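You operate a simulated robot arm through the tools that you are given. There is no shell and no other tool. Be economical: measure what you need, move in short steps, check, and stop when the job is done.

The job below is to be done with a simulated robot arm. You get a single attempt, and the scene is never put back.

## Task
Open the top left drawer of the grey cabinet, take the slim black microphone from the inside of the top left drawer of the grey cabinet and put it on the front left patch of the oak top and shut the drawer again. Take the red felt roll and leave it on the top of the power rack. Push the right drawer of the grey cabinet shut. Pull the upper drawer of the patch rack open. The order is free.

The check looks at the end state, three seconds after you hand in, the way a careful person would. Anything else that was tipped, shoved, dropped, spilled or broken makes it a failure.

## Robot
A 7-joint arm with a two-finger parallel gripper on a trunk, on a base that drives. Base frame: it is fixed to the floor where the robot stands at the start and does not move with it; the origin is under the middle of the robot, x ahead of it, y to its left, z up. Units: mm, degrees, N and s.
Its first joint turns from -166.0 to 166.0 degrees. Places, roughly: front left patch of the oak top (38x18 cm) [820, 60, 900]; red felt roll (8x7x30 cm) [900, 0, 1000]; right drawer of the grey cabinet [1300, -400, 800]; slim black microphone (3x3x15 cm) [700, 300, 700]; top left drawer of the grey cabinet [800, 200, 700]; top of the power rack (29x15 cm) [-2340, -1860, 1420]; upper drawer of the patch rack [-3800, -3500, 700]. Payload 4.4 kg.
The tool frame sits at the grasp point between the pads (the TCP): z along the fingers, y along the line on which they close. The tips reach 23 mm beyond it. Largest opening 94 mm; finger width 38, thickness 10; the body of the gripper, 54 by 96 mm, starts 39 mm behind the TCP.
Orientation is told as [roll, pitch, yaw] about the base's x, y, z axes, in that order, counted from this pose: with the fingers straight down and closing along the base's y, the tool's x points along the base's -x, its y along +y and its z along -z.

## Interface
- The arm moves only by the tool servo_tool. Its argument "targets" is a list of rows, each a list of 7 numbers: the closure in counts, from 0 (fully open) to 255 (shut), then the shift along the tool's x, y, z in mm, then the turn, a rotation vector about the tool's x, y, z in degrees. In form: [[gripper, tx, ty, tz, rx, ry, rz], ...]. A call has 1 to 20 rows; each row is the pose to reach, as a shift and turn from the pose commanded when the call began, along the tool's axes at that moment. A row lasts 0.2 s, in which the tool goes at most 50 mm and 8.6 degrees; a call with a longer step from one row to the next is refused whole, and so is a gripper value outside its range. Where a pose cannot be reached the arm comes as near as it can. A force on the tool above 40 N (or 10 N above the force at the start of the call, whichever is more), or a blocked arm, ends the call early, and 0.2 s more pass. Each finger travels about 108 mm/s and halts on what it meets, pressing with about 29 N; the grip force reading is that of the motor and also rises with nothing between the fingers. The clock runs only during rows and for 0.2 s after the last one: add rows that repeat a pose to give the fingers time. It gives the time, the measured TCP pose, the force on the tool (base axes), the opening and the grip force at its end, in the units of the frame above (readings bear some noise), with the torque about the TCP (base axes, N m) and any sound that the robot's microphone picked up.
- Cameras (640 x 400 px; columns grow to the right, rows downward): "scene" is now at [181.9, 231, 1458.1]; the picture's right is [-0.07, -1.00, 0.00], its down [-0.67, 0.05, -0.74] and it looks along [0.74, -0.05, -0.67] (base axes); focal length 230 px, centre (320, 200). "wrist" rides on the gripper at [86, 16, -74] in the tool frame; the picture's right is [-0.18, 0.98, 0.00], its down [-0.58, -0.11, -0.81] and it looks along [-0.79, -0.15, 0.59] (tool axes); focal length 243 px, centre (320, 200). There is no depth. A picture from a camera that has moved, and an enlarged one, comes with that camera's place and axes in the base frame and with its lens.
- grab_frame(camera): a new picture of that camera. The clock stands still meanwhile.
- drive_base(legs): drives the robot by 1 to 6 legs, each [ahead, left, turn to the left] in mm, mm and degrees, along the robot's own axes; the way and the turn of a leg run together, so that a leg with both is an arc; at most 1500 mm and 180 degrees a leg. The arm and the cameras ride along, it lands a little off, and it stops where it bumps. It gives what a move gives.
- turn_head(pan, tilt): turns the head with the scene camera to pan (to the left, within 120 degrees either way) and tilt (down, from -29 to 69), counted from straight ahead of the robot. It gives what a move gives.
- inspect(camera, box): a new picture of the part [left, top, right, bottom] of that camera's present view, enlarged. The clock stands still meanwhile.
- close_job(): hands the job in; it is judged then, once.

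Go step by step. Nothing tells you exact positions but the pictures and the camera data: compare them with the known pose of the tool, close in by small moves and look again before you grip or let go. The budget is 165 turns and 120 pictures, counting those below and the enlarged ones. Unless the task says otherwise, let go and move clear before handing in.

The tools are called after "Emit:" by a JSON object that holds its "name" and its "arguments". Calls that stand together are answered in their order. servo_tool: Moves the arm, as the interface text tells. Its arguments: {"type":"object","properties":{"targets":{"type":"array","items":{"type":"array","items":{"type":"number"}}}},"required":["targets"]} The other tools are called the same way: drive_base (legs) drives the base; turn_head (pan, tilt) turns the head that bears the scene camera; grab_frame (camera) takes a picture; inspect (camera, box) takes an enlarged picture of a part of a camera's view; close_job () hands the job in.

At the start:

```text
t: 0.0
tool_pos: [630.1, -83.1, 1250.2]
orientation: [0.0, 0.0, 0.0]
force: [-0.2, 1.0, 0.0]
ft_torque: [-0.02, 0.01, 0.04]
grip_width: 94.0
grasp_force: 0.1
robot x, y, heading: [2.2, -1.4, -0.1]
head pan, tilt: [-4.1, 42.3]
```

scene: 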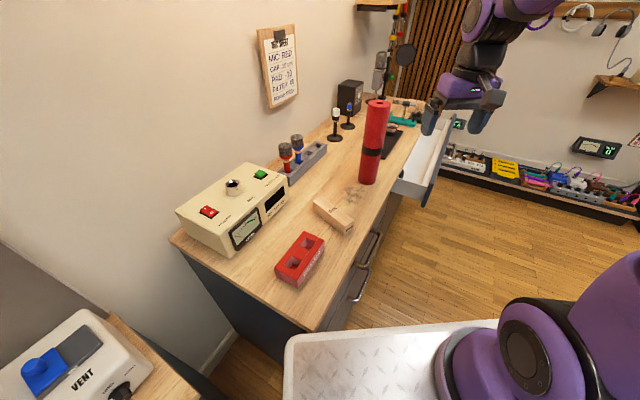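
wrist: 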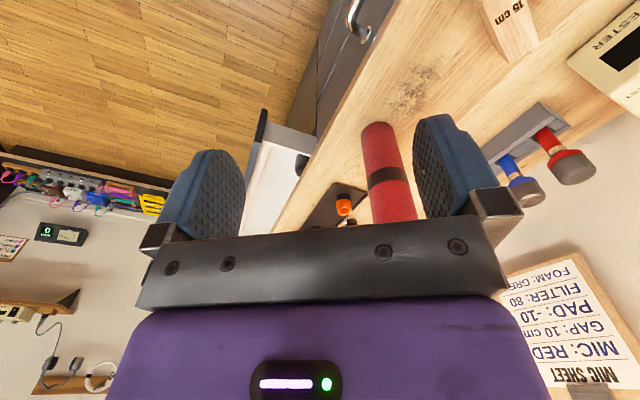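

I see the oak-topped cabinet running diagonally from near-left to far-right, the red roll standing on it, and the right drawer open. I'll look closer at the cabinet fronts first.

Emit:
{"name": "inspect", "arguments": {"camera": "scene", "box": [160, 80, 480, 340]}}

Emit:
{"name": "turn_head", "arguments": {"pan": -10, "tilt": 60}}

Emit:
{"name": "grab_frame", "arguments": {"camera": "scene"}}

```text
1.54 times, centred on (320, 210) of scene
camera zoom: at [181.9, 231.0, 1458.1], right [-0.07, -1.0, 0.0], down [-0.67, 0.05, -0.74], along [0.74, -0.05, -0.67], focal length 353 px, centre (320, 185)
```

zoom: 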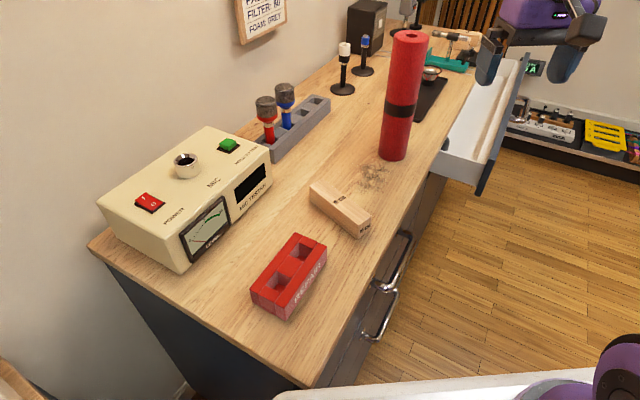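

```text
t: 0.8
tool_pos: [630.0, -83.9, 1250.6]
orientation: [0.0, 0.0, 0.0]
force: [0.4, -0.7, 0.7]
ft_torque: [-0.02, 0.01, 0.01]
grip_width: 94.2
grasp_force: 0.0
robot x, y, heading: [-0.7, -2.4, 0.0]
head pan, tilt: [-10.0, 60.0]
```

```text
116 pictures are left
camera scene: at [164.4, 225.3, 1434.7], right [-0.17, -0.98, 0.0], down [-0.85, 0.15, -0.5], along [0.49, -0.09, -0.87], focal length 230 px, centre (320, 200)
```

scene: 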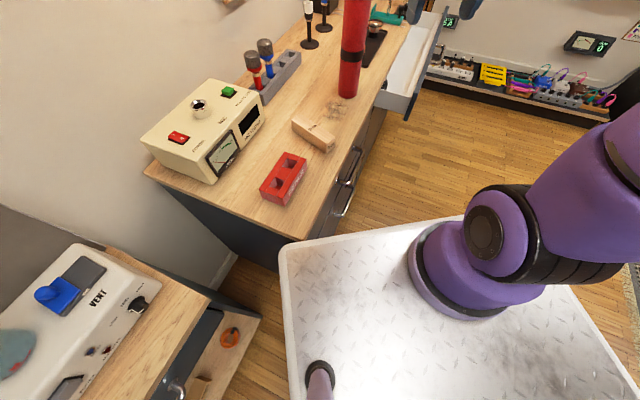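

The oak top looks to be at about z=900, its front edge running at about -33°, with two stacked handles at the left end. I want to see how my own base relates to the cabinet.

Emit:
{"name": "turn_head", "arguments": {"pan": -60, "tilt": 69}}

Emit:
{"name": "grab_frame", "arguments": {"camera": "scene"}}

Emit:
{"name": "turn_head", "arguments": {"pan": -60, "tilt": 30}}

Emit:
{"name": "grab_frame", "arguments": {"camera": "scene"}}

Emit:
{"name": "turn_head", "arguments": {"pan": -115, "tilt": 20}}

Emit:
{"name": "grab_frame", "arguments": {"camera": "scene"}}

Emit:
{"name": "turn_head", "arguments": {"pan": 115, "tilt": 25}}

Emit:
{"name": "grab_frame", "arguments": {"camera": "scene"}}

```text
t: 2.0
tool_pos: [629.5, -82.4, 1251.1]
orientation: [-0.1, -0.1, 0.0]
force: [-0.7, 0.2, 0.0]
ft_torque: [0.0, 0.02, 0.03]
grip_width: 94.0
grasp_force: 0.0
robot x, y, heading: [1.6, -1.1, -0.0]
head pan, tilt: [-60.0, 68.8]
```

```text
115 pictures are left
camera scene: at [126.7, 188.5, 1425.3], right [-0.87, -0.5, 0.0], down [-0.47, 0.81, -0.36], along [0.18, -0.31, -0.93], focal length 230 px, centre (320, 200)
```

scene: 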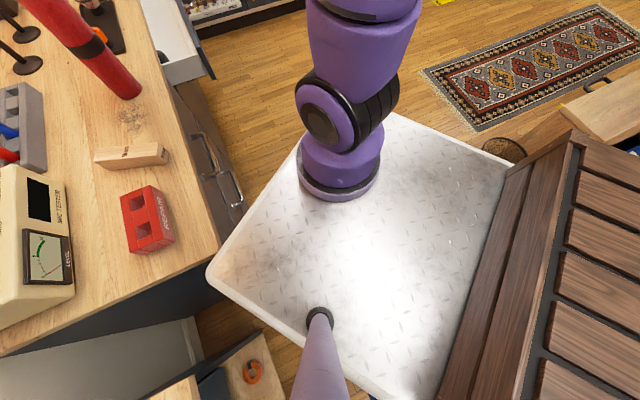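

```text
t: 3.0
tool_pos: [629.3, -83.1, 1250.3]
orientation: [0.0, 0.0, 0.0]
force: [0.2, 0.4, 0.9]
ft_torque: [-0.03, 0.0, 0.02]
grip_width: 93.9
grasp_force: 0.2
robot x, y, heading: [2.3, 4.7, 0.2]
head pan, tilt: [-60.0, 30.0]
```

```text
114 pictures are left
camera scene: at [143.9, 158.6, 1476.7], right [-0.87, -0.5, 0.0], down [-0.25, 0.43, -0.87], along [0.43, -0.75, -0.5], focal length 230 px, centre (320, 200)
```

scene: 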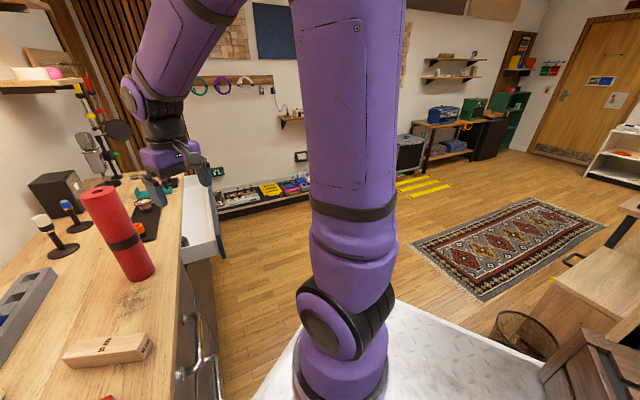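

```text
t: 4.3
tool_pos: [629.5, -83.7, 1250.2]
orientation: [0.0, 0.1, -0.1]
force: [0.6, -0.6, 0.4]
ft_torque: [-0.02, 0.02, 0.02]
grip_width: 94.0
grasp_force: 0.1
robot x, y, heading: [1.5, -3.5, 0.1]
head pan, tilt: [-115.0, 20.0]
```

```text
113 pictures are left
camera scene: at [59.4, 152.4, 1492.8], right [-0.91, 0.42, 0.0], down [0.14, 0.31, -0.94], along [-0.4, -0.85, -0.34], focal length 230 px, centre (320, 200)
```

scene: 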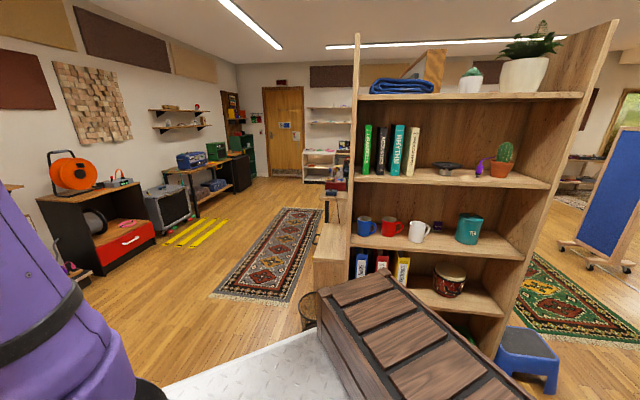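

```text
t: 7.6
tool_pos: [630.2, -82.5, 1250.5]
orientation: [0.1, 0.0, -0.1]
force: [-0.4, 0.5, 0.0]
ft_torque: [0.02, 0.02, 0.01]
grip_width: 94.1
grasp_force: 0.1
robot x, y, heading: [2.8, 1.6, 0.1]
head pan, tilt: [115.0, 25.0]
```

```text
112 pictures are left
camera scene: at [59.8, 320.4, 1484.8], right [0.91, 0.42, 0.0], down [0.18, -0.38, -0.91], along [-0.38, 0.82, -0.42], focal length 230 px, centre (320, 200)
```

scene: 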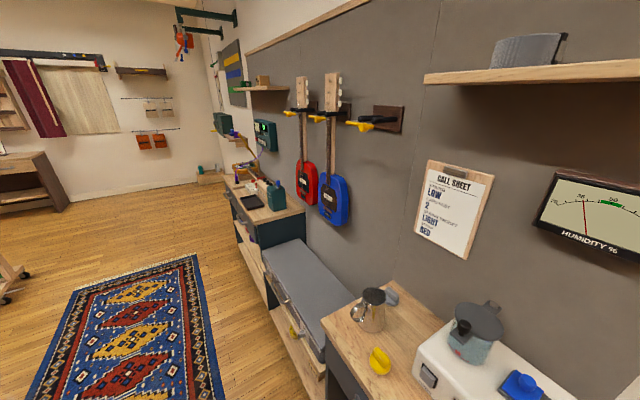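

My deck is at about z≈960, with its front-left corner almost touching the cabinet. I'll back away to the right and turn to face the cabinet front, leaving room for the left drawer to open.

Emit:
{"name": "drive_base", "arguments": {"legs": [[0, -750, 0], [130, 0, 0], [0, 0, 57]]}}

Emit:
{"name": "turn_head", "arguments": {"pan": -5, "tilt": 35}}

Emit:
{"name": "grab_frame", "arguments": {"camera": "scene"}}

Emit:
{"name": "grab_frame", "arguments": {"camera": "wrist"}}

```text
t: 10.7
tool_pos: [630.5, -668.3, 1250.4]
orientation: [-0.1, 0.0, 0.1]
force: [-0.7, 0.5, 0.0]
ft_torque: [-0.03, 0.0, 0.0]
grip_width: 94.0
grasp_force: 0.0
robot x, y, heading: [4.3, -588.6, 0.1]
head pan, tilt: [115.0, 25.0]
stopped in leg 1: the robot was blocked; the commanded pose is now the measured one
```

```text
t: 12.7
tool_pos: [630.2, -669.2, 1250.4]
orientation: [-0.1, 0.1, 0.1]
force: [0.4, 1.0, -0.1]
ft_torque: [0.01, -0.02, 0.0]
grip_width: 93.8
grasp_force: 0.1
robot x, y, heading: [3.4, -586.0, 0.1]
head pan, tilt: [-5.0, 35.0]
```

```text
111 pictures are left
camera scene: at [186.5, -357.6, 1469.0], right [-0.09, -1.0, 0.0], down [-0.57, 0.05, -0.82], along [0.82, -0.07, -0.57], focal length 230 px, centre (320, 200)
```

scene: 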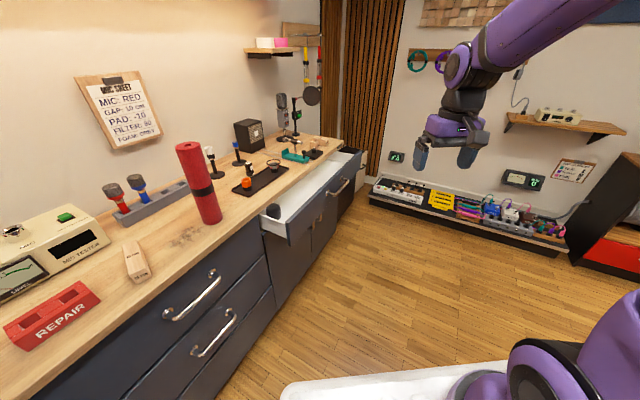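

```text
110 pictures are left
camera wrist: at [543.7, -653.9, 1327.2], right [0.18, 0.98, 0.0], down [0.58, -0.11, 0.81], along [0.79, -0.15, -0.59], focal length 243 px, centre (320, 200)
```

wrist: 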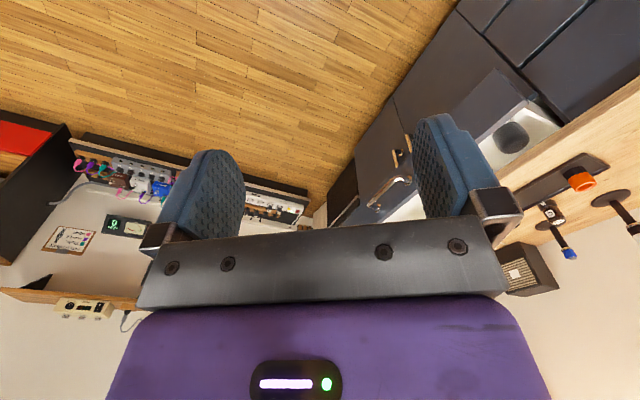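

The base was blocked after 588 mm. I'll look to the right and behind before moving further.

Emit:
{"name": "turn_head", "arguments": {"pan": -100, "tilt": 60}}

Emit:
{"name": "grab_frame", "arguments": {"camera": "scene"}}

Emit:
{"name": "turn_head", "arguments": {"pan": -118, "tilt": 40}}

Emit:
{"name": "grab_frame", "arguments": {"camera": "scene"}}

```text
t: 14.4
tool_pos: [629.4, -668.8, 1250.6]
orientation: [0.0, 0.0, 0.0]
force: [-0.8, 0.7, 0.1]
ft_torque: [0.01, -0.02, 0.03]
grip_width: 94.0
grasp_force: 0.0
robot x, y, heading: [-0.5, -588.5, -0.1]
head pan, tilt: [-100.0, 60.0]
```

```text
109 pictures are left
camera scene: at [87.3, -415.7, 1434.7], right [-0.98, 0.17, 0.0], down [0.15, 0.85, -0.5], along [-0.09, -0.49, -0.87], focal length 230 px, centre (320, 200)
```

scene: 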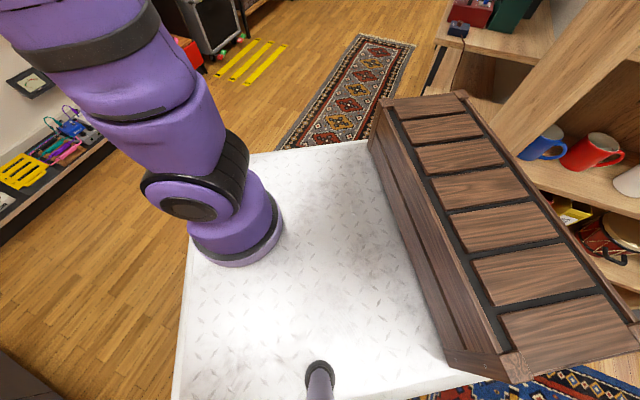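

```text
t: 15.2
tool_pos: [630.4, -668.2, 1250.6]
orientation: [0.0, 0.0, 0.1]
force: [0.7, -0.4, 0.0]
ft_torque: [-0.02, 0.01, 0.0]
grip_width: 94.1
grasp_force: 0.0
robot x, y, heading: [-1.0, -587.2, -0.2]
head pan, tilt: [-118.0, 40.0]
```

```text
108 pictures are left
camera scene: at [59.0, -425.2, 1461.4], right [-0.88, 0.47, 0.0], down [0.3, 0.57, -0.77], along [-0.36, -0.68, -0.64], focal length 230 px, centre (320, 200)
```

scene: 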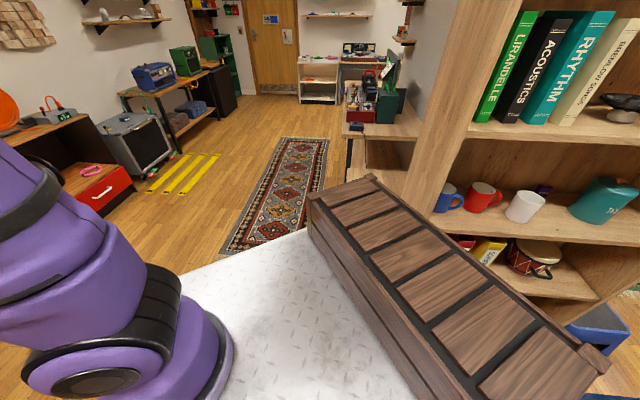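

The rear corner is near the desk or bookcase behind me. I'll drive forward first, then right, then turn towards the cabinet.

Emit:
{"name": "drive_base", "arguments": {"legs": [[330, 0, 0], [0, -262, 0], [0, 0, 58]]}}

Emit:
{"name": "turn_head", "arguments": {"pan": 0, "tilt": 40}}

Emit:
{"name": "grab_frame", "arguments": {"camera": "scene"}}

```text
t: 21.6
tool_pos: [735.0, -365.5, 1250.9]
orientation: [0.0, 0.1, 58.5]
force: [-0.4, 0.0, -0.3]
ft_torque: [-0.03, 0.0, -0.01]
grip_width: 94.1
grasp_force: 0.0
robot x, y, heading: [331.5, -857.2, 58.4]
head pan, tilt: [-118.0, 40.0]
```

```text
t: 23.5
tool_pos: [732.9, -365.5, 1251.3]
orientation: [-0.1, -0.1, 58.4]
force: [0.7, -0.1, 0.9]
ft_torque: [-0.02, -0.02, 0.03]
grip_width: 93.8
grasp_force: 0.2
robot x, y, heading: [334.8, -857.5, 58.5]
head pan, tilt: [0.0, 40.0]
```

```text
107 pictures are left
camera scene: at [228.8, -575.8, 1461.4], right [0.85, -0.52, 0.0], down [-0.34, -0.55, -0.77], along [0.4, 0.65, -0.64], focal length 230 px, centre (320, 200)
```

scene: 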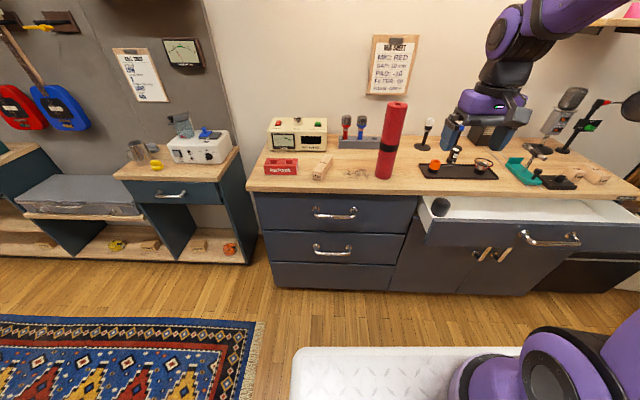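

The cabinet is now squarely in front of me: the upper-left handle is at about (668, 21, 769) and the drawer normal is about 57–58°. I'll turn the tool horizontal, facing the cabinet with a vertical closing line, and bring it in front of the handle.

Emit:
{"name": "servo_tool", "arguments": {"targets": [[0, -11, 16, 30, -4.33, -4.33, 4.33], [0, -22, 33, 60, -8.66, -8.66, 8.66], [0, -33, 49, 90, -12.99, -12.99, 12.99], [0, -44, 65, 120, -17.3, -17.3, 17.3], [0, -55, 81, 150, -21.65, -21.65, 21.65], [0, -66, 98, 180, -25.98, -25.98, 25.98], [0, -77, 114, 210, -30.3, -30.3, 30.3], [0, -88, 130, 240, -34.64, -34.64, 34.64], [0, -98, 146, 270, -38.97, -38.97, 38.97], [0, -109, 163, 301, -43.3, -43.3, 43.3], [0, -120, 179, 331, -47.6, -47.6, 47.6], [0, -131, 195, 361, -51.96, -51.96, 51.96], [0, -142, 211, 391, -56.3, -56.3, 56.3], [0, -153, 228, 421, -60.6, -60.6, 60.6], [0, -164, 244, 451, -64.95, -64.95, 64.95], [0, -175, 260, 481, -69.28, -69.28, 69.28], [0, -175, 260, 481, -69.28, -69.28, 69.28]]}}

Emit:
{"name": "grab_frame", "arguments": {"camera": "scene"}}

Emit:
{"name": "grab_frame", "arguments": {"camera": "wrist"}}

```text
t: 27.3
tool_pos: [466.8, -16.8, 914.8]
orientation: [83.4, 6.8, -36.9]
force: [0.3, -0.5, -0.7]
ft_torque: [0.03, 0.0, -0.02]
grip_width: 94.1
grasp_force: 0.2
out of reach, approached as far as the arm can: row 6, 10, 11, 12, 13, 14, 15, 16, 17
robot x, y, heading: [332.0, -859.8, 58.9]
head pan, tilt: [0.0, 40.0]
stopped in row 17: the arm was blocked; the commanded pose is now the measured one
```

```text
106 pictures are left
camera scene: at [227.7, -576.5, 1461.5], right [0.85, -0.52, 0.0], down [-0.33, -0.55, -0.77], along [0.4, 0.65, -0.64], focal length 230 px, centre (320, 200)
```

scene: 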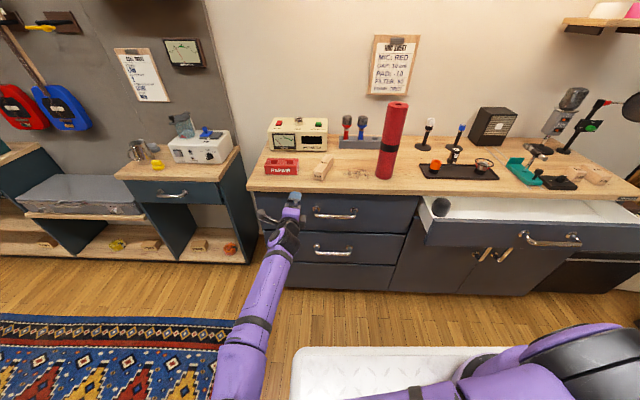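

```text
105 pictures are left
camera wrist: at [357.1, -24.6, 951.9], right [0.31, -0.09, 0.95], down [-0.03, -1.0, -0.08], along [0.95, 0.0, -0.31], focal length 243 px, centre (320, 200)
```

wrist: 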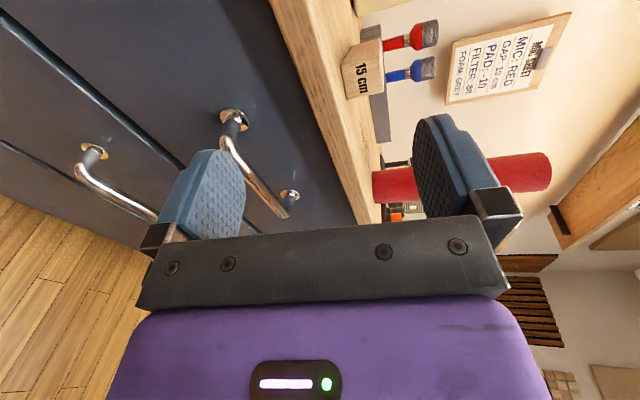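

The arm can't point the tool flat that low, because its wrist reaches a limit. I'll use a 45° downward approach instead, with the closing line still in the vertical plane facing the handle.

Emit:
{"name": "servo_tool", "arguments": {"targets": [[0, 0, 0, -10, 6.4, 0.15, -1.35], [0, -30, -6, 5, 12.9, 0.3, -2.7], [0, -60, -13, 20, 19.3, 0.45, -4.05], [0, -90, -20, 40, 25.7, 0.6, -5.4], [0, -120, -30, 60, 32.2, 0.75, -6.75], [100, -150, -39, 75, 38.6, 0.9, -8.1], [128, -150, -39, 75, 38.6, 0.9, -8.1], [128, -150, -39, 75, 38.6, 0.9, -8.1]]}}

Emit:
{"name": "grab_frame", "arguments": {"camera": "scene"}}

Emit:
{"name": "grab_frame", "arguments": {"camera": "wrist"}}

```text
t: 29.1
tool_pos: [625.4, -46.8, 852.1]
orientation: [44.9, -0.2, -32.5]
force: [-0.4, 0.1, -0.5]
ft_torque: [-0.02, 0.02, 0.0]
grip_width: 46.7
grasp_force: 0.0
robot x, y, heading: [335.8, -857.5, 58.7]
head pan, tilt: [0.0, 40.0]
```

```text
104 pictures are left
camera scene: at [228.1, -575.9, 1461.4], right [0.85, -0.52, 0.0], down [-0.34, -0.55, -0.77], along [0.4, 0.65, -0.64], focal length 230 px, centre (320, 200)
```

scene: 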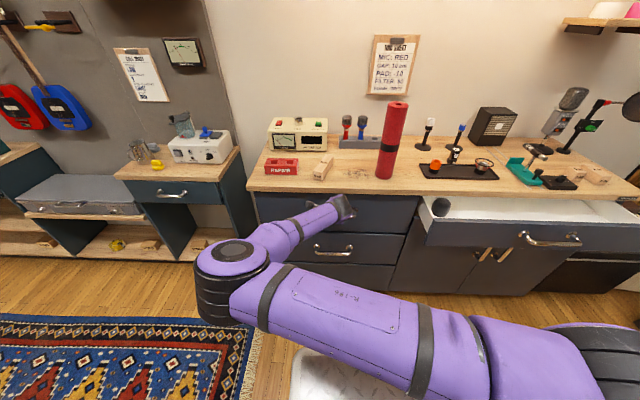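

```text
103 pictures are left
camera wrist: at [529.9, -36.3, 917.1], right [0.53, 0.49, 0.69], down [0.14, -0.86, 0.5], along [0.84, -0.16, -0.52], focal length 243 px, centre (320, 200)
```

wrist: 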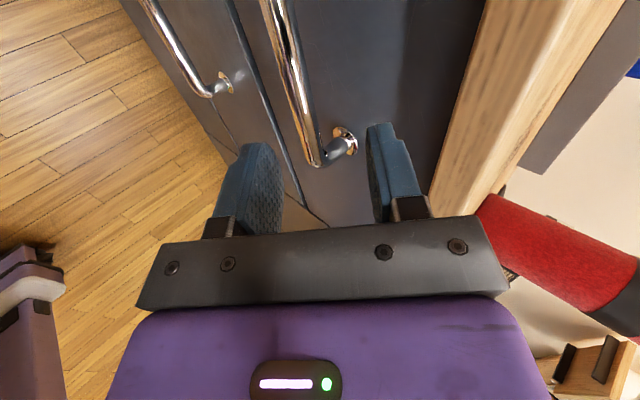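

The wrist view shows the handle bar between the fingers' planes but about 20 mm towards the lower finger. I'll shift by that much and close in along the tool axis.

Emit:
{"name": "servo_tool", "arguments": {"targets": [[128, 0, -10, 15, 0, 0, 0], [128, 0, -20, 35, 0, 0, 0], [128, 0, -20, 55, 0, 0, 0], [128, 0, -20, 70, 0, 0, 0]]}}

Emit:
{"name": "grab_frame", "arguments": {"camera": "wrist"}}

Emit:
{"name": "inspect", "arguments": {"camera": "scene", "box": [250, 160, 430, 270]}}

```text
t: 30.1
tool_pos: [643.4, -16.8, 786.3]
orientation: [44.9, -0.2, -32.7]
force: [0.2, -0.9, 0.0]
ft_torque: [-0.01, 0.01, 0.02]
grip_width: 46.9
grasp_force: 0.0
robot x, y, heading: [335.2, -859.7, 58.6]
head pan, tilt: [0.0, 40.0]
```

```text
102 pictures are left
camera wrist: at [548.0, -5.4, 851.4], right [0.53, 0.49, 0.69], down [0.14, -0.86, 0.5], along [0.84, -0.16, -0.52], focal length 243 px, centre (320, 200)
```

wrist: 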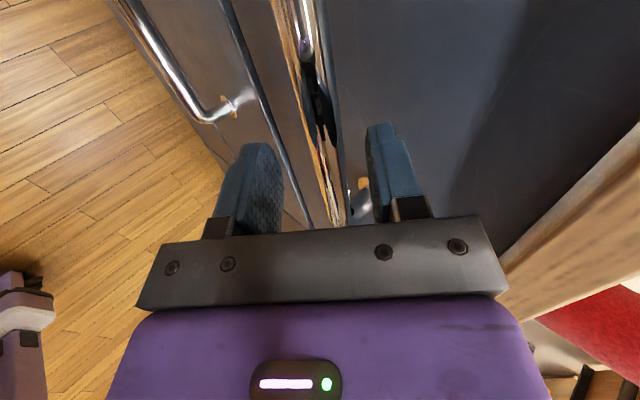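

```text
3.56 times, centred on (340, 215) of scene
camera zoom: at [227.8, -576.1, 1461.4], right [0.85, -0.52, 0.0], down [-0.33, -0.55, -0.77], along [0.4, 0.65, -0.64], focal length 816 px, centre (249, 147)
```

zoom: 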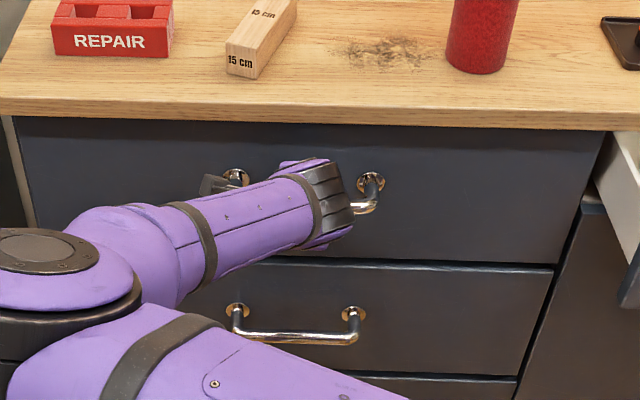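

The bar lies between the fingers. I'll advance about 22 mm and close.

Emit:
{"name": "servo_tool", "arguments": {"targets": [[128, 0, 0, 8, 0, 0, 0], [128, 0, 0, 16, 0, 0, 0], [128, 0, 0, 23, 0, 0, 0], [200, 0, 0, 23, 0, 0, 0], [255, 0, 0, 23, 0, 0, 0], [255, 0, 0, 23, 0, 0, 0], [255, 0, 0, 23, 0, 0, 0]]}}

Emit:
{"name": "grab_frame", "arguments": {"camera": "wrist"}}

```text
t: 31.7
tool_pos: [652.4, -2.4, 770.7]
orientation: [45.1, -0.2, -32.7]
force: [1.9, 5.3, 25.2]
ft_torque: [0.86, 0.98, -1.59]
grip_width: 20.3
grasp_force: 45.3
robot x, y, heading: [331.8, -853.4, 58.4]
head pan, tilt: [0.0, 40.0]
```

```text
100 pictures are left
camera wrist: at [557.5, 9.1, 836.7], right [0.53, 0.49, 0.7], down [0.14, -0.86, 0.49], along [0.84, -0.16, -0.52], focal length 243 px, centre (320, 200)
```

wrist: 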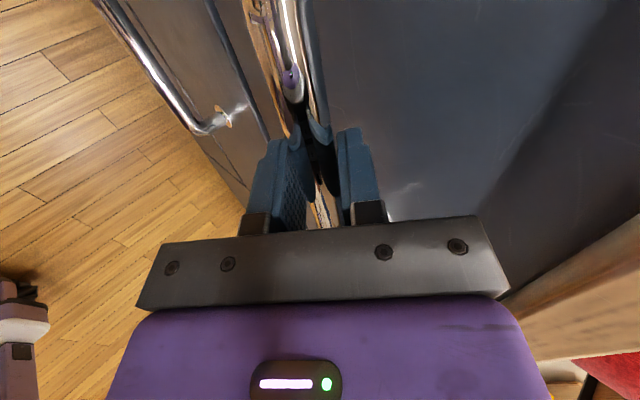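

The bar is gripped (opening 20 mm). I'll pull straight out along the cabinet normal, a little at first.

Emit:
{"name": "servo_tool", "arguments": {"targets": [[255, 0, -5, -8, 0, 0, 0], [255, 0, -14, -16, 0, 0, 0], [255, 0, -23, -25, 0, 0, 0], [255, 0, -32, -34, 0, 0, 0], [255, 0, -41, -43, 0, 0, 0]]}}

Emit:
{"name": "grab_frame", "arguments": {"camera": "scene"}}

```text
t: 32.9
tool_pos: [619.0, -52.9, 771.0]
orientation: [45.0, 0.0, -32.5]
force: [-10.7, 7.2, 26.6]
ft_torque: [0.52, 0.68, -1.48]
grip_width: 20.5
grasp_force: 44.9
robot x, y, heading: [328.1, -858.0, 58.5]
head pan, tilt: [0.0, 40.0]
```

```text
99 pictures are left
camera scene: at [227.2, -576.7, 1461.5], right [0.85, -0.52, 0.0], down [-0.33, -0.55, -0.77], along [0.4, 0.65, -0.64], focal length 230 px, centre (320, 200)
```

scene: 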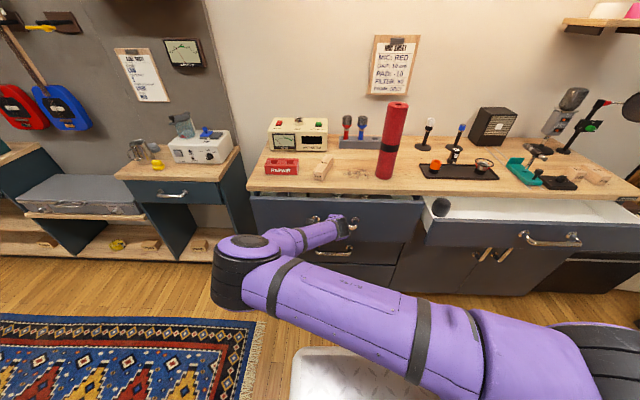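

The drawer follows. I'll continue pulling with a small leftward correction to relieve the side load.

Emit:
{"name": "servo_tool", "arguments": {"targets": [[255, 1, -12, -12, 0, 0, 0], [255, 3, -24, -24, 0, 0, 0], [255, 4, -36, -36, 0, 0, 0], [255, 5, -48, -48, 0, 0, 0], [255, 6, -60, -60, 0, 0, 0], [255, 7, -72, -72, 0, 0, 0]]}}

Emit:
{"name": "grab_frame", "arguments": {"camera": "scene"}}

```text
t: 34.3
tool_pos: [560.6, -138.7, 770.2]
orientation: [45.0, -0.3, -32.9]
force: [19.5, -13.3, 23.9]
ft_torque: [0.7, 0.88, -1.28]
grip_width: 20.0
grasp_force: 45.0
robot x, y, heading: [332.9, -859.9, 58.6]
head pan, tilt: [0.0, 40.0]
```

```text
98 pictures are left
camera scene: at [228.8, -577.2, 1461.7], right [0.85, -0.52, 0.0], down [-0.34, -0.55, -0.77], along [0.4, 0.65, -0.64], focal length 230 px, centre (320, 200)
```

scene: 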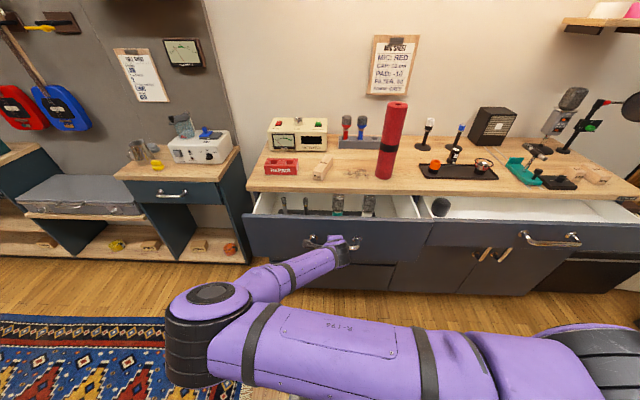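

The drawer is open by about 160 mm with several microphones inside. I'll pull a bit more.

Emit:
{"name": "servo_tool", "arguments": {"targets": [[255, -4, -10, -10, 0, 0, 0], [255, -4, -22, -22, 0, 0, 0], [255, -4, -34, -34, 0, 0, 0], [255, -4, -46, -46, 0, 0, 0], [255, -4, -58, -58, 0, 0, 0], [255, -4, -66, -66, 0, 0, 0]]}}

Emit:
{"name": "inspect", "arguments": {"camera": "scene", "box": [230, 150, 440, 280]}}

```text
t: 35.8
tool_pos: [514.0, -210.2, 772.3]
orientation: [44.7, 0.5, -32.6]
force: [2.9, 0.2, -29.2]
ft_torque: [0.51, 0.84, -1.71]
grip_width: 20.0
grasp_force: 45.1
robot x, y, heading: [335.4, -856.8, 58.8]
head pan, tilt: [0.0, 40.0]
stopped in row 6: the force on the tool passed its limit at 52 N (the readings are from after the stop); the commanded pose is now the measured one
```

```text
3.05 times, centred on (335, 215) of scene
camera zoom: at [228.4, -573.6, 1461.0], right [0.85, -0.52, 0.0], down [-0.34, -0.55, -0.76], along [0.4, 0.65, -0.64], focal length 699 px, centre (274, 154)
```

zoom: 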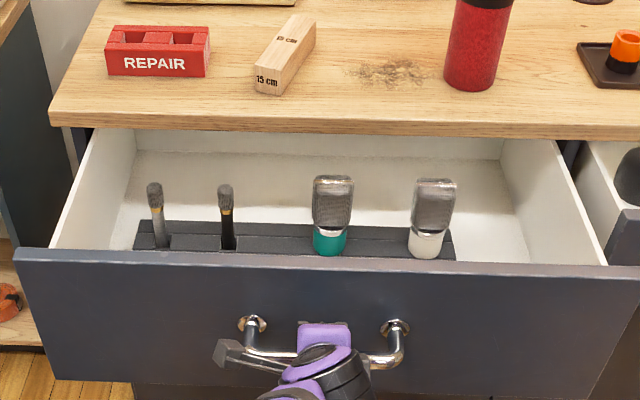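

The drawer is out about 250 mm. The slim black mic is the second from the left in the rack, next to a slim grey one. Now I'll release the handle and back off.

Emit:
{"name": "servo_tool", "arguments": {"targets": [[180, 0, 0, 0, 0, 0, 0], [128, 0, 0, 0, 0, 0, 0], [128, 0, 0, -5, 0, 0, 0], [128, 0, 0, -30, 0, 0, 0], [128, 0, 0, -60, 0, 0, 0], [128, 0, 20, -100, 0, 0, 0], [128, 0, 50, -135, 0, 0, 0], [128, 0, 85, -165, 0, 0, 0], [128, 0, 110, -195, 0, 0, 0]]}}

Emit:
{"name": "grab_frame", "arguments": {"camera": "wrist"}}

Emit:
{"name": "grab_frame", "arguments": {"camera": "scene"}}

```text
t: 37.8
tool_pos: [483.2, -257.8, 988.0]
orientation: [44.6, -0.1, -33.0]
force: [-0.3, -0.1, -0.6]
ft_torque: [0.0, 0.04, 0.01]
grip_width: 46.8
grasp_force: 0.0
robot x, y, heading: [333.6, -860.2, 58.6]
head pan, tilt: [0.0, 40.0]
```

```text
96 pictures are left
camera wrist: at [389.3, -245.7, 1053.6], right [0.53, 0.49, 0.69], down [0.14, -0.86, 0.5], along [0.83, -0.17, -0.52], focal length 243 px, centre (320, 200)
```

wrist: 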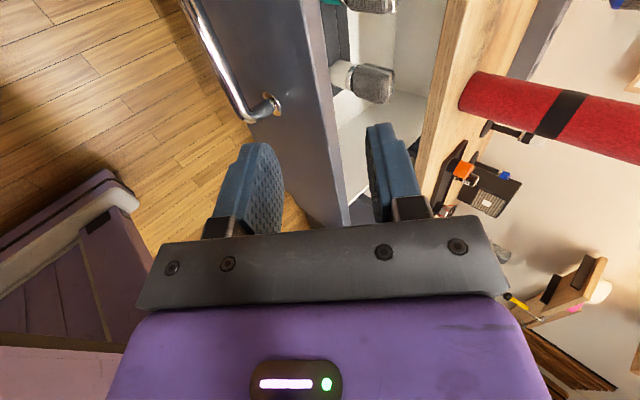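

```text
95 pictures are left
camera scene: at [229.1, -568.4, 1459.9], right [0.85, -0.52, 0.0], down [-0.34, -0.55, -0.76], along [0.4, 0.65, -0.65], focal length 230 px, centre (320, 200)
```

scene: 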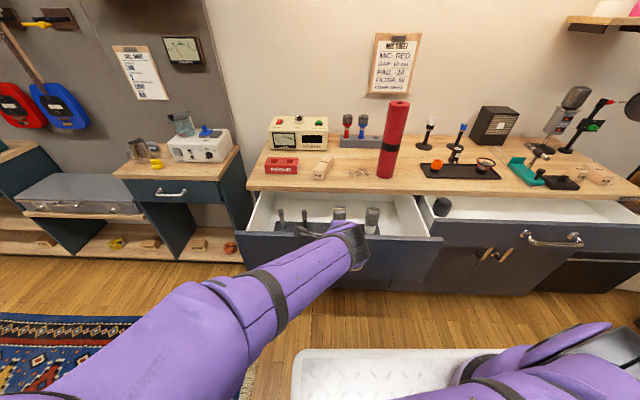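

Next I'll bring the tool back to pointing straight down in front of the drawer, so the wrist camera can see the mics.

Emit:
{"name": "servo_tool", "arguments": {"targets": [[128, 10, 12, -5, 2.9, 2.9, -7.1], [128, 20, 23, -5, 5.9, 5.9, -14.1], [128, 30, 35, -5, 8.8, 8.8, -21.2], [128, 40, 46, 0, 11.7, 11.7, -28.3], [128, 50, 58, 0, 14.7, 14.7, -35.4], [128, 60, 70, 2, 17.6, 17.6, -42.5], [128, 70, 81, 4, 20.5, 20.5, -49.5], [128, 80, 93, 5, 23.5, 23.5, -56.6], [128, 90, 104, 6, 26.4, 26.4, -63.7], [128, 100, 116, 7, 29.3, 29.3, -70.7], [128, 110, 128, 8, 32.3, 32.3, -77.8], [128, 121, 139, 8, 35.2, 35.2, -84.9], [128, 121, 139, 8, 35.2, 35.2, -84.9]]}}

Emit:
{"name": "grab_frame", "arguments": {"camera": "wrist"}}

Emit:
{"name": "grab_frame", "arguments": {"camera": "scene"}}

```text
t: 40.6
tool_pos: [435.6, -111.1, 1081.3]
orientation: [0.2, 0.4, 57.5]
force: [-0.3, 0.2, -0.9]
ft_torque: [0.0, -0.03, -0.02]
grip_width: 46.9
grasp_force: 0.1
robot x, y, heading: [331.7, -858.3, 58.5]
head pan, tilt: [0.0, 40.0]
```

```text
94 pictures are left
camera wrist: at [376.1, -175.4, 1158.2], right [-0.73, 0.68, 0.0], down [0.41, 0.43, 0.8], along [0.55, 0.59, -0.6], focal length 243 px, centre (320, 200)
```

wrist: 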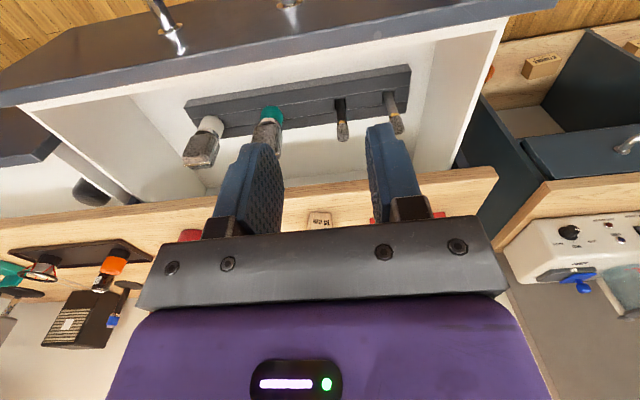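

```text
93 pictures are left
camera scene: at [227.9, -576.0, 1461.4], right [0.85, -0.52, 0.0], down [-0.34, -0.55, -0.77], along [0.4, 0.65, -0.64], focal length 230 px, centre (320, 200)
```

scene: 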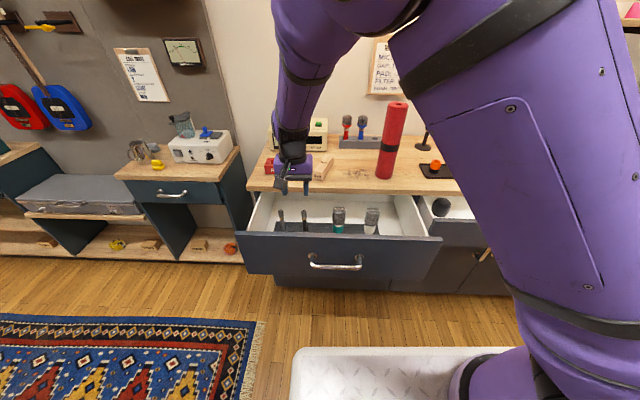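

The black mic's top comes out at about (543, 63, 805), 40 mm inside the oak's front edge. I'll tilt the tool 35° forward so the hand leans away from the oak, then move above the mic.

Emit:
{"name": "servo_tool", "arguments": {"targets": [[92, -35, 0, 15, 0, -6, 0], [92, -70, 1, 35, 0, -12, 0], [92, -105, 2, 60, 0, -18, 0], [92, -140, 2, 85, 0, -24, 0], [92, -170, 3, 110, 0, -30, 0], [92, -196, 3, 131, 0, -35, 0], [92, -196, 3, 131, 0, -35, 0]]}}

Emit:
{"name": "grab_frame", "arguments": {"camera": "wrist"}}

Emit:
{"name": "inspect", "arguments": {"camera": "scene", "box": [230, 120, 440, 250]}}

```text
t: 42.2
tool_pos: [540.1, 53.0, 953.1]
orientation: [0.3, -34.7, 57.2]
force: [0.1, -0.2, 0.6]
ft_torque: [0.0, -0.03, -0.04]
grip_width: 59.9
grasp_force: 0.1
robot x, y, heading: [330.2, -858.1, 58.5]
head pan, tilt: [0.0, 40.0]
```

```text
92 pictures are left
camera wrist: at [465.5, -34.9, 967.1], right [-0.75, 0.66, 0.11], down [0.1, -0.05, 0.99], along [0.66, 0.75, -0.03], focal length 243 px, centre (320, 200)
```

wrist: 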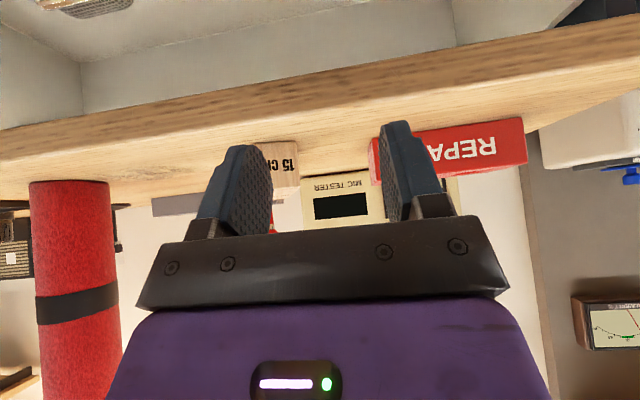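

```text
3.05 times, centred on (335, 185) of scene
camera zoom: at [227.9, -576.0, 1461.4], right [0.85, -0.52, 0.0], down [-0.34, -0.55, -0.77], along [0.4, 0.65, -0.64], focal length 699 px, centre (274, 246)
```

zoom: 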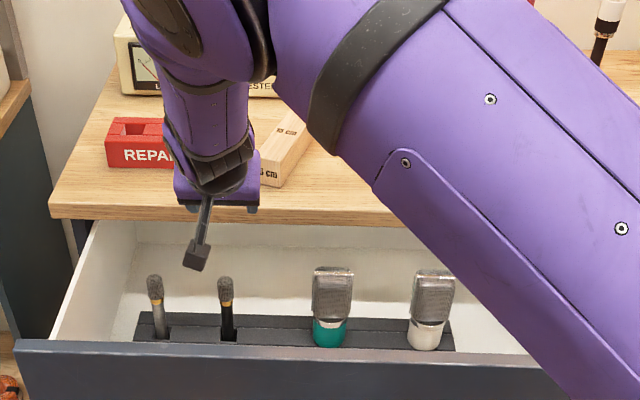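

The tool is lined up above the black mic. I'll descend straight down and check before gripping.

Emit:
{"name": "servo_tool", "arguments": {"targets": [[92, 17, 0, 24, 0, 0, 0], [92, 34, 0, 49, 0, 0, 0], [92, 52, 0, 74, 0, 0, 0], [92, 68, 0, 97, 0, 0, 0], [92, 80, 0, 115, 0, 0, 0], [92, 92, 0, 131, 0, 0, 0]]}}

Emit:
{"name": "grab_frame", "arguments": {"camera": "wrist"}}

Emit:
{"name": "inspect", "arguments": {"camera": "scene", "box": [230, 120, 440, 250]}}

```text
t: 43.6
tool_pos: [533.6, 55.5, 789.6]
orientation: [0.2, -34.8, 57.2]
force: [0.3, 0.0, -0.1]
ft_torque: [0.0, 0.02, 0.02]
grip_width: 59.8
grasp_force: 0.1
robot x, y, heading: [329.9, -857.8, 58.8]
head pan, tilt: [0.0, 40.0]
```

```text
90 pictures are left
camera wrist: at [459.8, -30.9, 802.9], right [-0.75, 0.66, 0.11], down [0.11, -0.05, 0.99], along [0.66, 0.75, -0.03], focal length 243 px, centre (320, 200)
```

wrist: 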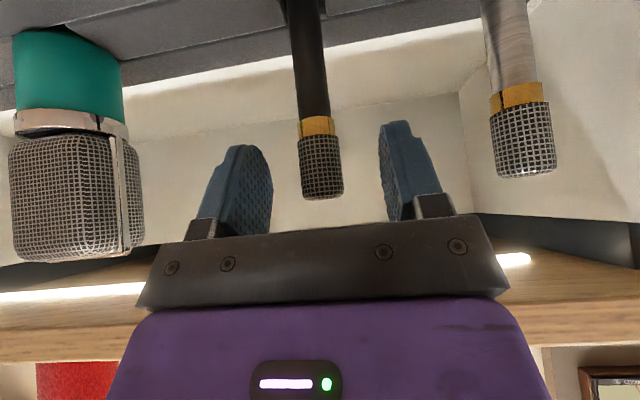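

```text
3.05 times, centred on (335, 185) of scene
camera zoom: at [227.9, -576.1, 1461.5], right [0.85, -0.52, 0.0], down [-0.34, -0.55, -0.77], along [0.4, 0.65, -0.64], focal length 699 px, centre (274, 246)
```

zoom: 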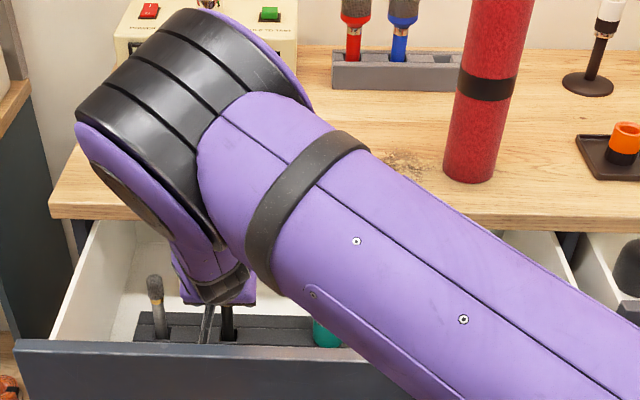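

The mic is nicely between the fingers, slightly forward of the pads. I'll go 20 mm lower and 9 mm forward, then close.

Emit:
{"name": "servo_tool", "arguments": {"targets": [[92, 4, -2, 13, 0, 0, 0], [92, 4, -2, 22, 0, 0, 0], [160, 4, -2, 22, 0, 0, 0], [220, 4, -2, 22, 0, 0, 0], [255, 4, -2, 22, 0, 0, 0], [255, 4, -2, 22, 0, 0, 0], [255, 4, -2, 22, 0, 0, 0]]}}

Emit:
{"name": "grab_frame", "arguments": {"camera": "wrist"}}

```text
t: 45.2
tool_pos: [540.5, 63.6, 769.3]
orientation: [0.3, -34.9, 57.2]
force: [0.7, -0.3, 1.6]
ft_torque: [-0.01, -0.07, -0.02]
grip_width: 21.8
grasp_force: 29.1
robot x, y, heading: [335.5, -856.4, 58.6]
head pan, tilt: [0.0, 40.0]
```

```text
88 pictures are left
camera wrist: at [466.7, -24.5, 784.0], right [-0.75, 0.66, 0.11], down [0.11, -0.05, 0.99], along [0.66, 0.75, -0.03], focal length 243 px, centre (320, 200)
```

wrist: 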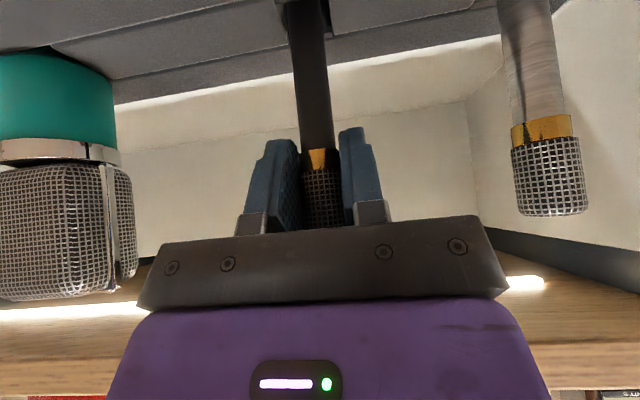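

Gripped at 21.8 mm. I'll lift straight up out of the rack, then ease back from the oak edge and continue up.

Emit:
{"name": "servo_tool", "arguments": {"targets": [[255, -9, 0, -12, 0, 0, 0], [255, -20, 0, -29, 0, 0, 0], [255, -34, 0, -49, 0, 0, 0], [255, -40, 0, -66, 0, 0, 0], [255, -40, 0, -94, 0, 0, 0], [255, -58, 0, -119, 0, 0, 0], [255, -80, 0, -151, 0, 0, 0], [255, -103, 0, -184, 0, 0, 0], [255, -126, 0, -217, 0, 0, 0], [255, -143, 0, -241, 0, 0, 0]]}}

Emit:
{"name": "grab_frame", "arguments": {"camera": "scene"}}

Emit:
{"name": "grab_frame", "arguments": {"camera": "wrist"}}

```text
t: 47.4
tool_pos: [530.6, 45.6, 1048.5]
orientation: [0.3, -34.8, 57.3]
force: [-0.9, 0.4, -1.3]
ft_torque: [0.0, 0.02, 0.01]
grip_width: 22.3
grasp_force: 28.5
robot x, y, heading: [335.2, -856.7, 58.6]
head pan, tilt: [0.0, 40.0]
```

```text
87 pictures are left
camera scene: at [227.9, -575.5, 1461.3], right [0.85, -0.52, 0.0], down [-0.34, -0.55, -0.77], along [0.4, 0.65, -0.64], focal length 230 px, centre (320, 200)
```

scene: 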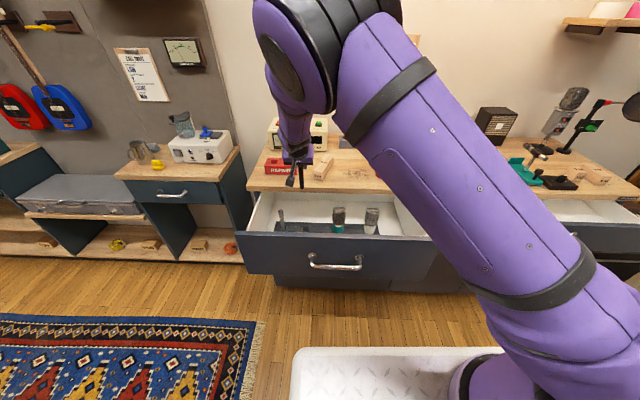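

```text
86 pictures are left
camera wrist: at [455.7, -41.7, 1063.1], right [-0.75, 0.66, 0.11], down [0.1, -0.05, 0.99], along [0.66, 0.75, -0.03], focal length 243 px, centre (320, 200)
```

wrist: 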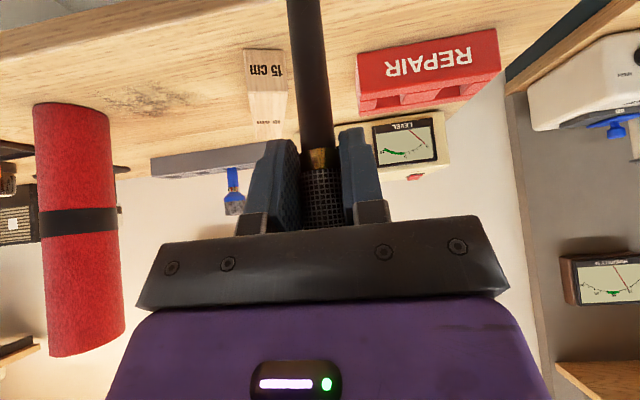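

The mic hangs free below the fingers. To lay it down I'll swing the tool round so the mic ends up nearly horizontal with its base pointing away from me; I'll do the first half here in free air.

Emit:
{"name": "servo_tool", "arguments": {"targets": [[255, -8, 0, -8, 1.4, 0, -8.1], [255, -15, 0, -15, 2.8, 0, -16.1], [255, -20, 0, -20, 4.2, 0, -24.2], [255, -20, 0, -20, 5.7, 0, -32.2], [255, -20, 0, -20, 7.1, 0, -40.3], [255, -20, 0, -20, 8.5, 0, -48.3], [255, -20, 0, -20, 9.9, 0, -56.4], [255, -20, 0, -20, 11.3, 0, -64.5], [255, -20, 0, -20, 12.8, 0, -72.5], [255, -20, 0, -20, 14.2, 0, -80.6], [255, -20, 0, -20, 15.6, 0, -88.6]]}}

Emit:
{"name": "grab_frame", "arguments": {"camera": "scene"}}

```text
t: 49.8
tool_pos: [535.1, 49.7, 1077.3]
orientation: [-45.1, 6.9, 140.5]
force: [-0.3, 0.4, -1.2]
ft_torque: [-0.07, 0.05, 0.02]
grip_width: 21.0
grasp_force: 28.8
robot x, y, heading: [333.1, -855.8, 58.5]
head pan, tilt: [0.0, 40.0]
```

```text
85 pictures are left
camera scene: at [227.9, -575.9, 1461.4], right [0.85, -0.52, 0.0], down [-0.34, -0.55, -0.77], along [0.4, 0.65, -0.64], focal length 230 px, centre (320, 200)
```

scene: 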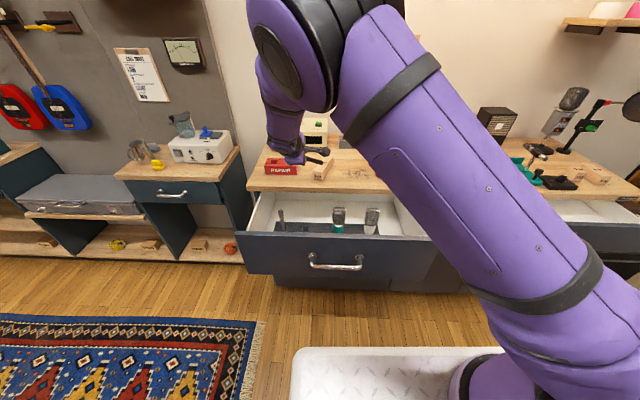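

Emit:
{"name": "servo_tool", "arguments": {"targets": [[255, 0, 0, 0, 1.4, 0, -8.1], [255, 0, 0, 0, 2.8, 0, -16.1], [255, 0, 0, 0, 4.2, 0, -24.2], [255, 0, 0, 0, 5.7, 0, -32.2], [255, 0, 0, 0, 7.1, 0, -40.3], [255, 0, 0, 0, 8.5, 0, -48.3], [255, 0, 0, 0, 9.9, 0, -56.4], [255, 0, 0, 0, 11.3, 0, -64.5], [255, 0, 0, 0, 12.8, 0, -72.5], [255, 0, 0, 0, 14.2, 0, -80.6], [255, 0, 0, 0, 15.6, 0, -88.6]]}}

Emit:
{"name": "grab_frame", "arguments": {"camera": "scene"}}

Emit:
{"name": "grab_frame", "arguments": {"camera": "wrist"}}

```text
t: 52.2
tool_pos: [537.5, 49.4, 1076.1]
orientation: [-0.4, 54.7, -122.8]
force: [-0.4, -0.8, 0.2]
ft_torque: [-0.08, -0.02, 0.02]
grip_width: 20.7
grasp_force: 29.0
robot x, y, heading: [332.6, -859.7, 58.7]
head pan, tilt: [0.0, 40.0]
```

```text
84 pictures are left
camera scene: at [227.6, -575.9, 1461.4], right [0.85, -0.52, 0.0], down [-0.33, -0.55, -0.77], along [0.4, 0.65, -0.64], focal length 230 px, centre (320, 200)
```

scene: 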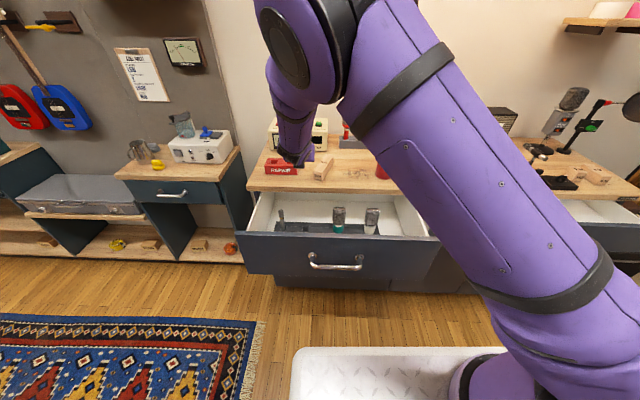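

```text
83 pictures are left
camera wrist: at [545.2, 30.6, 1191.3], right [0.77, -0.62, -0.15], down [-0.63, -0.78, -0.01], along [-0.11, 0.1, -0.99], focal length 243 px, centre (320, 200)
```

wrist: 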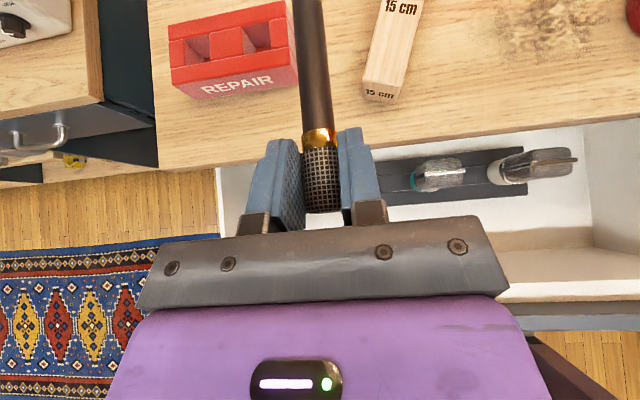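

Very clear view: the mic is horizontal in the fingers, pointing forward. I'll move it over the free spot between the 15 cm block and the red roll.

Emit:
{"name": "servo_tool", "arguments": {"targets": [[255, 12, 35, 18, 0, 0, 0], [255, 25, 69, 35, 0, 0, 0], [255, 37, 104, 53, 0, 0, 0], [255, 50, 138, 71, 0, 0, 0], [255, 62, 173, 89, 0, 0, 0], [255, 75, 207, 106, 0, 0, 0], [255, 75, 207, 106, 0, 0, 0]]}}

Emit:
{"name": "grab_frame", "arguments": {"camera": "wrist"}}

Emit:
{"name": "grab_frame", "arguments": {"camera": "scene"}}

```text
t: 53.8
tool_pos: [780.6, 47.7, 1074.7]
orientation: [-0.5, 54.7, -123.1]
force: [-0.2, 0.0, -0.7]
ft_torque: [-0.04, 0.0, 0.0]
grip_width: 20.6
grasp_force: 29.0
robot x, y, heading: [332.8, -857.8, 59.1]
head pan, tilt: [0.0, 40.0]
```

```text
82 pictures are left
camera wrist: at [790.0, 28.5, 1190.2], right [0.77, -0.62, -0.16], down [-0.63, -0.78, -0.01], along [-0.12, 0.1, -0.99], focal length 243 px, centre (320, 200)
```

wrist: 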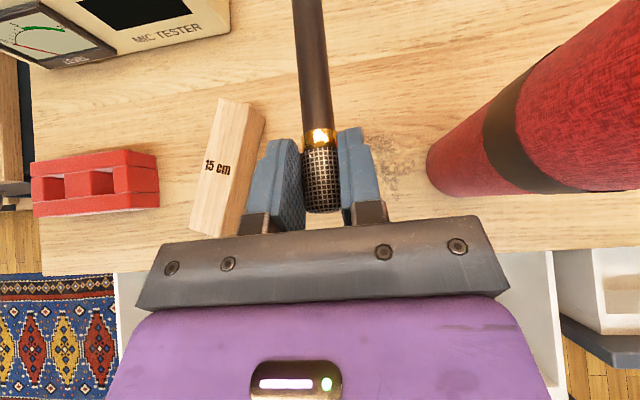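

```text
81 pictures are left
camera scene: at [228.0, -575.9, 1461.4], right [0.85, -0.52, 0.0], down [-0.34, -0.55, -0.77], along [0.4, 0.65, -0.64], focal length 230 px, centre (320, 200)
```

scene: 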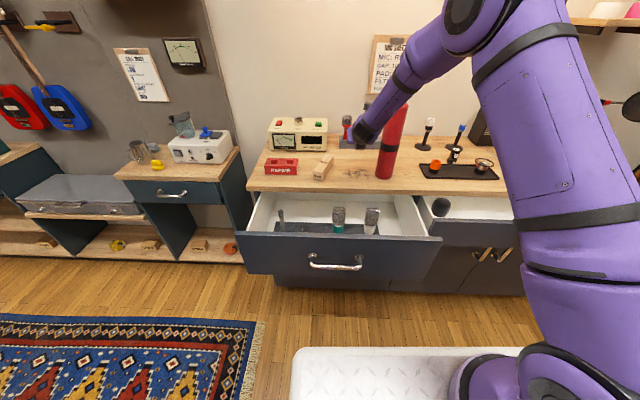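

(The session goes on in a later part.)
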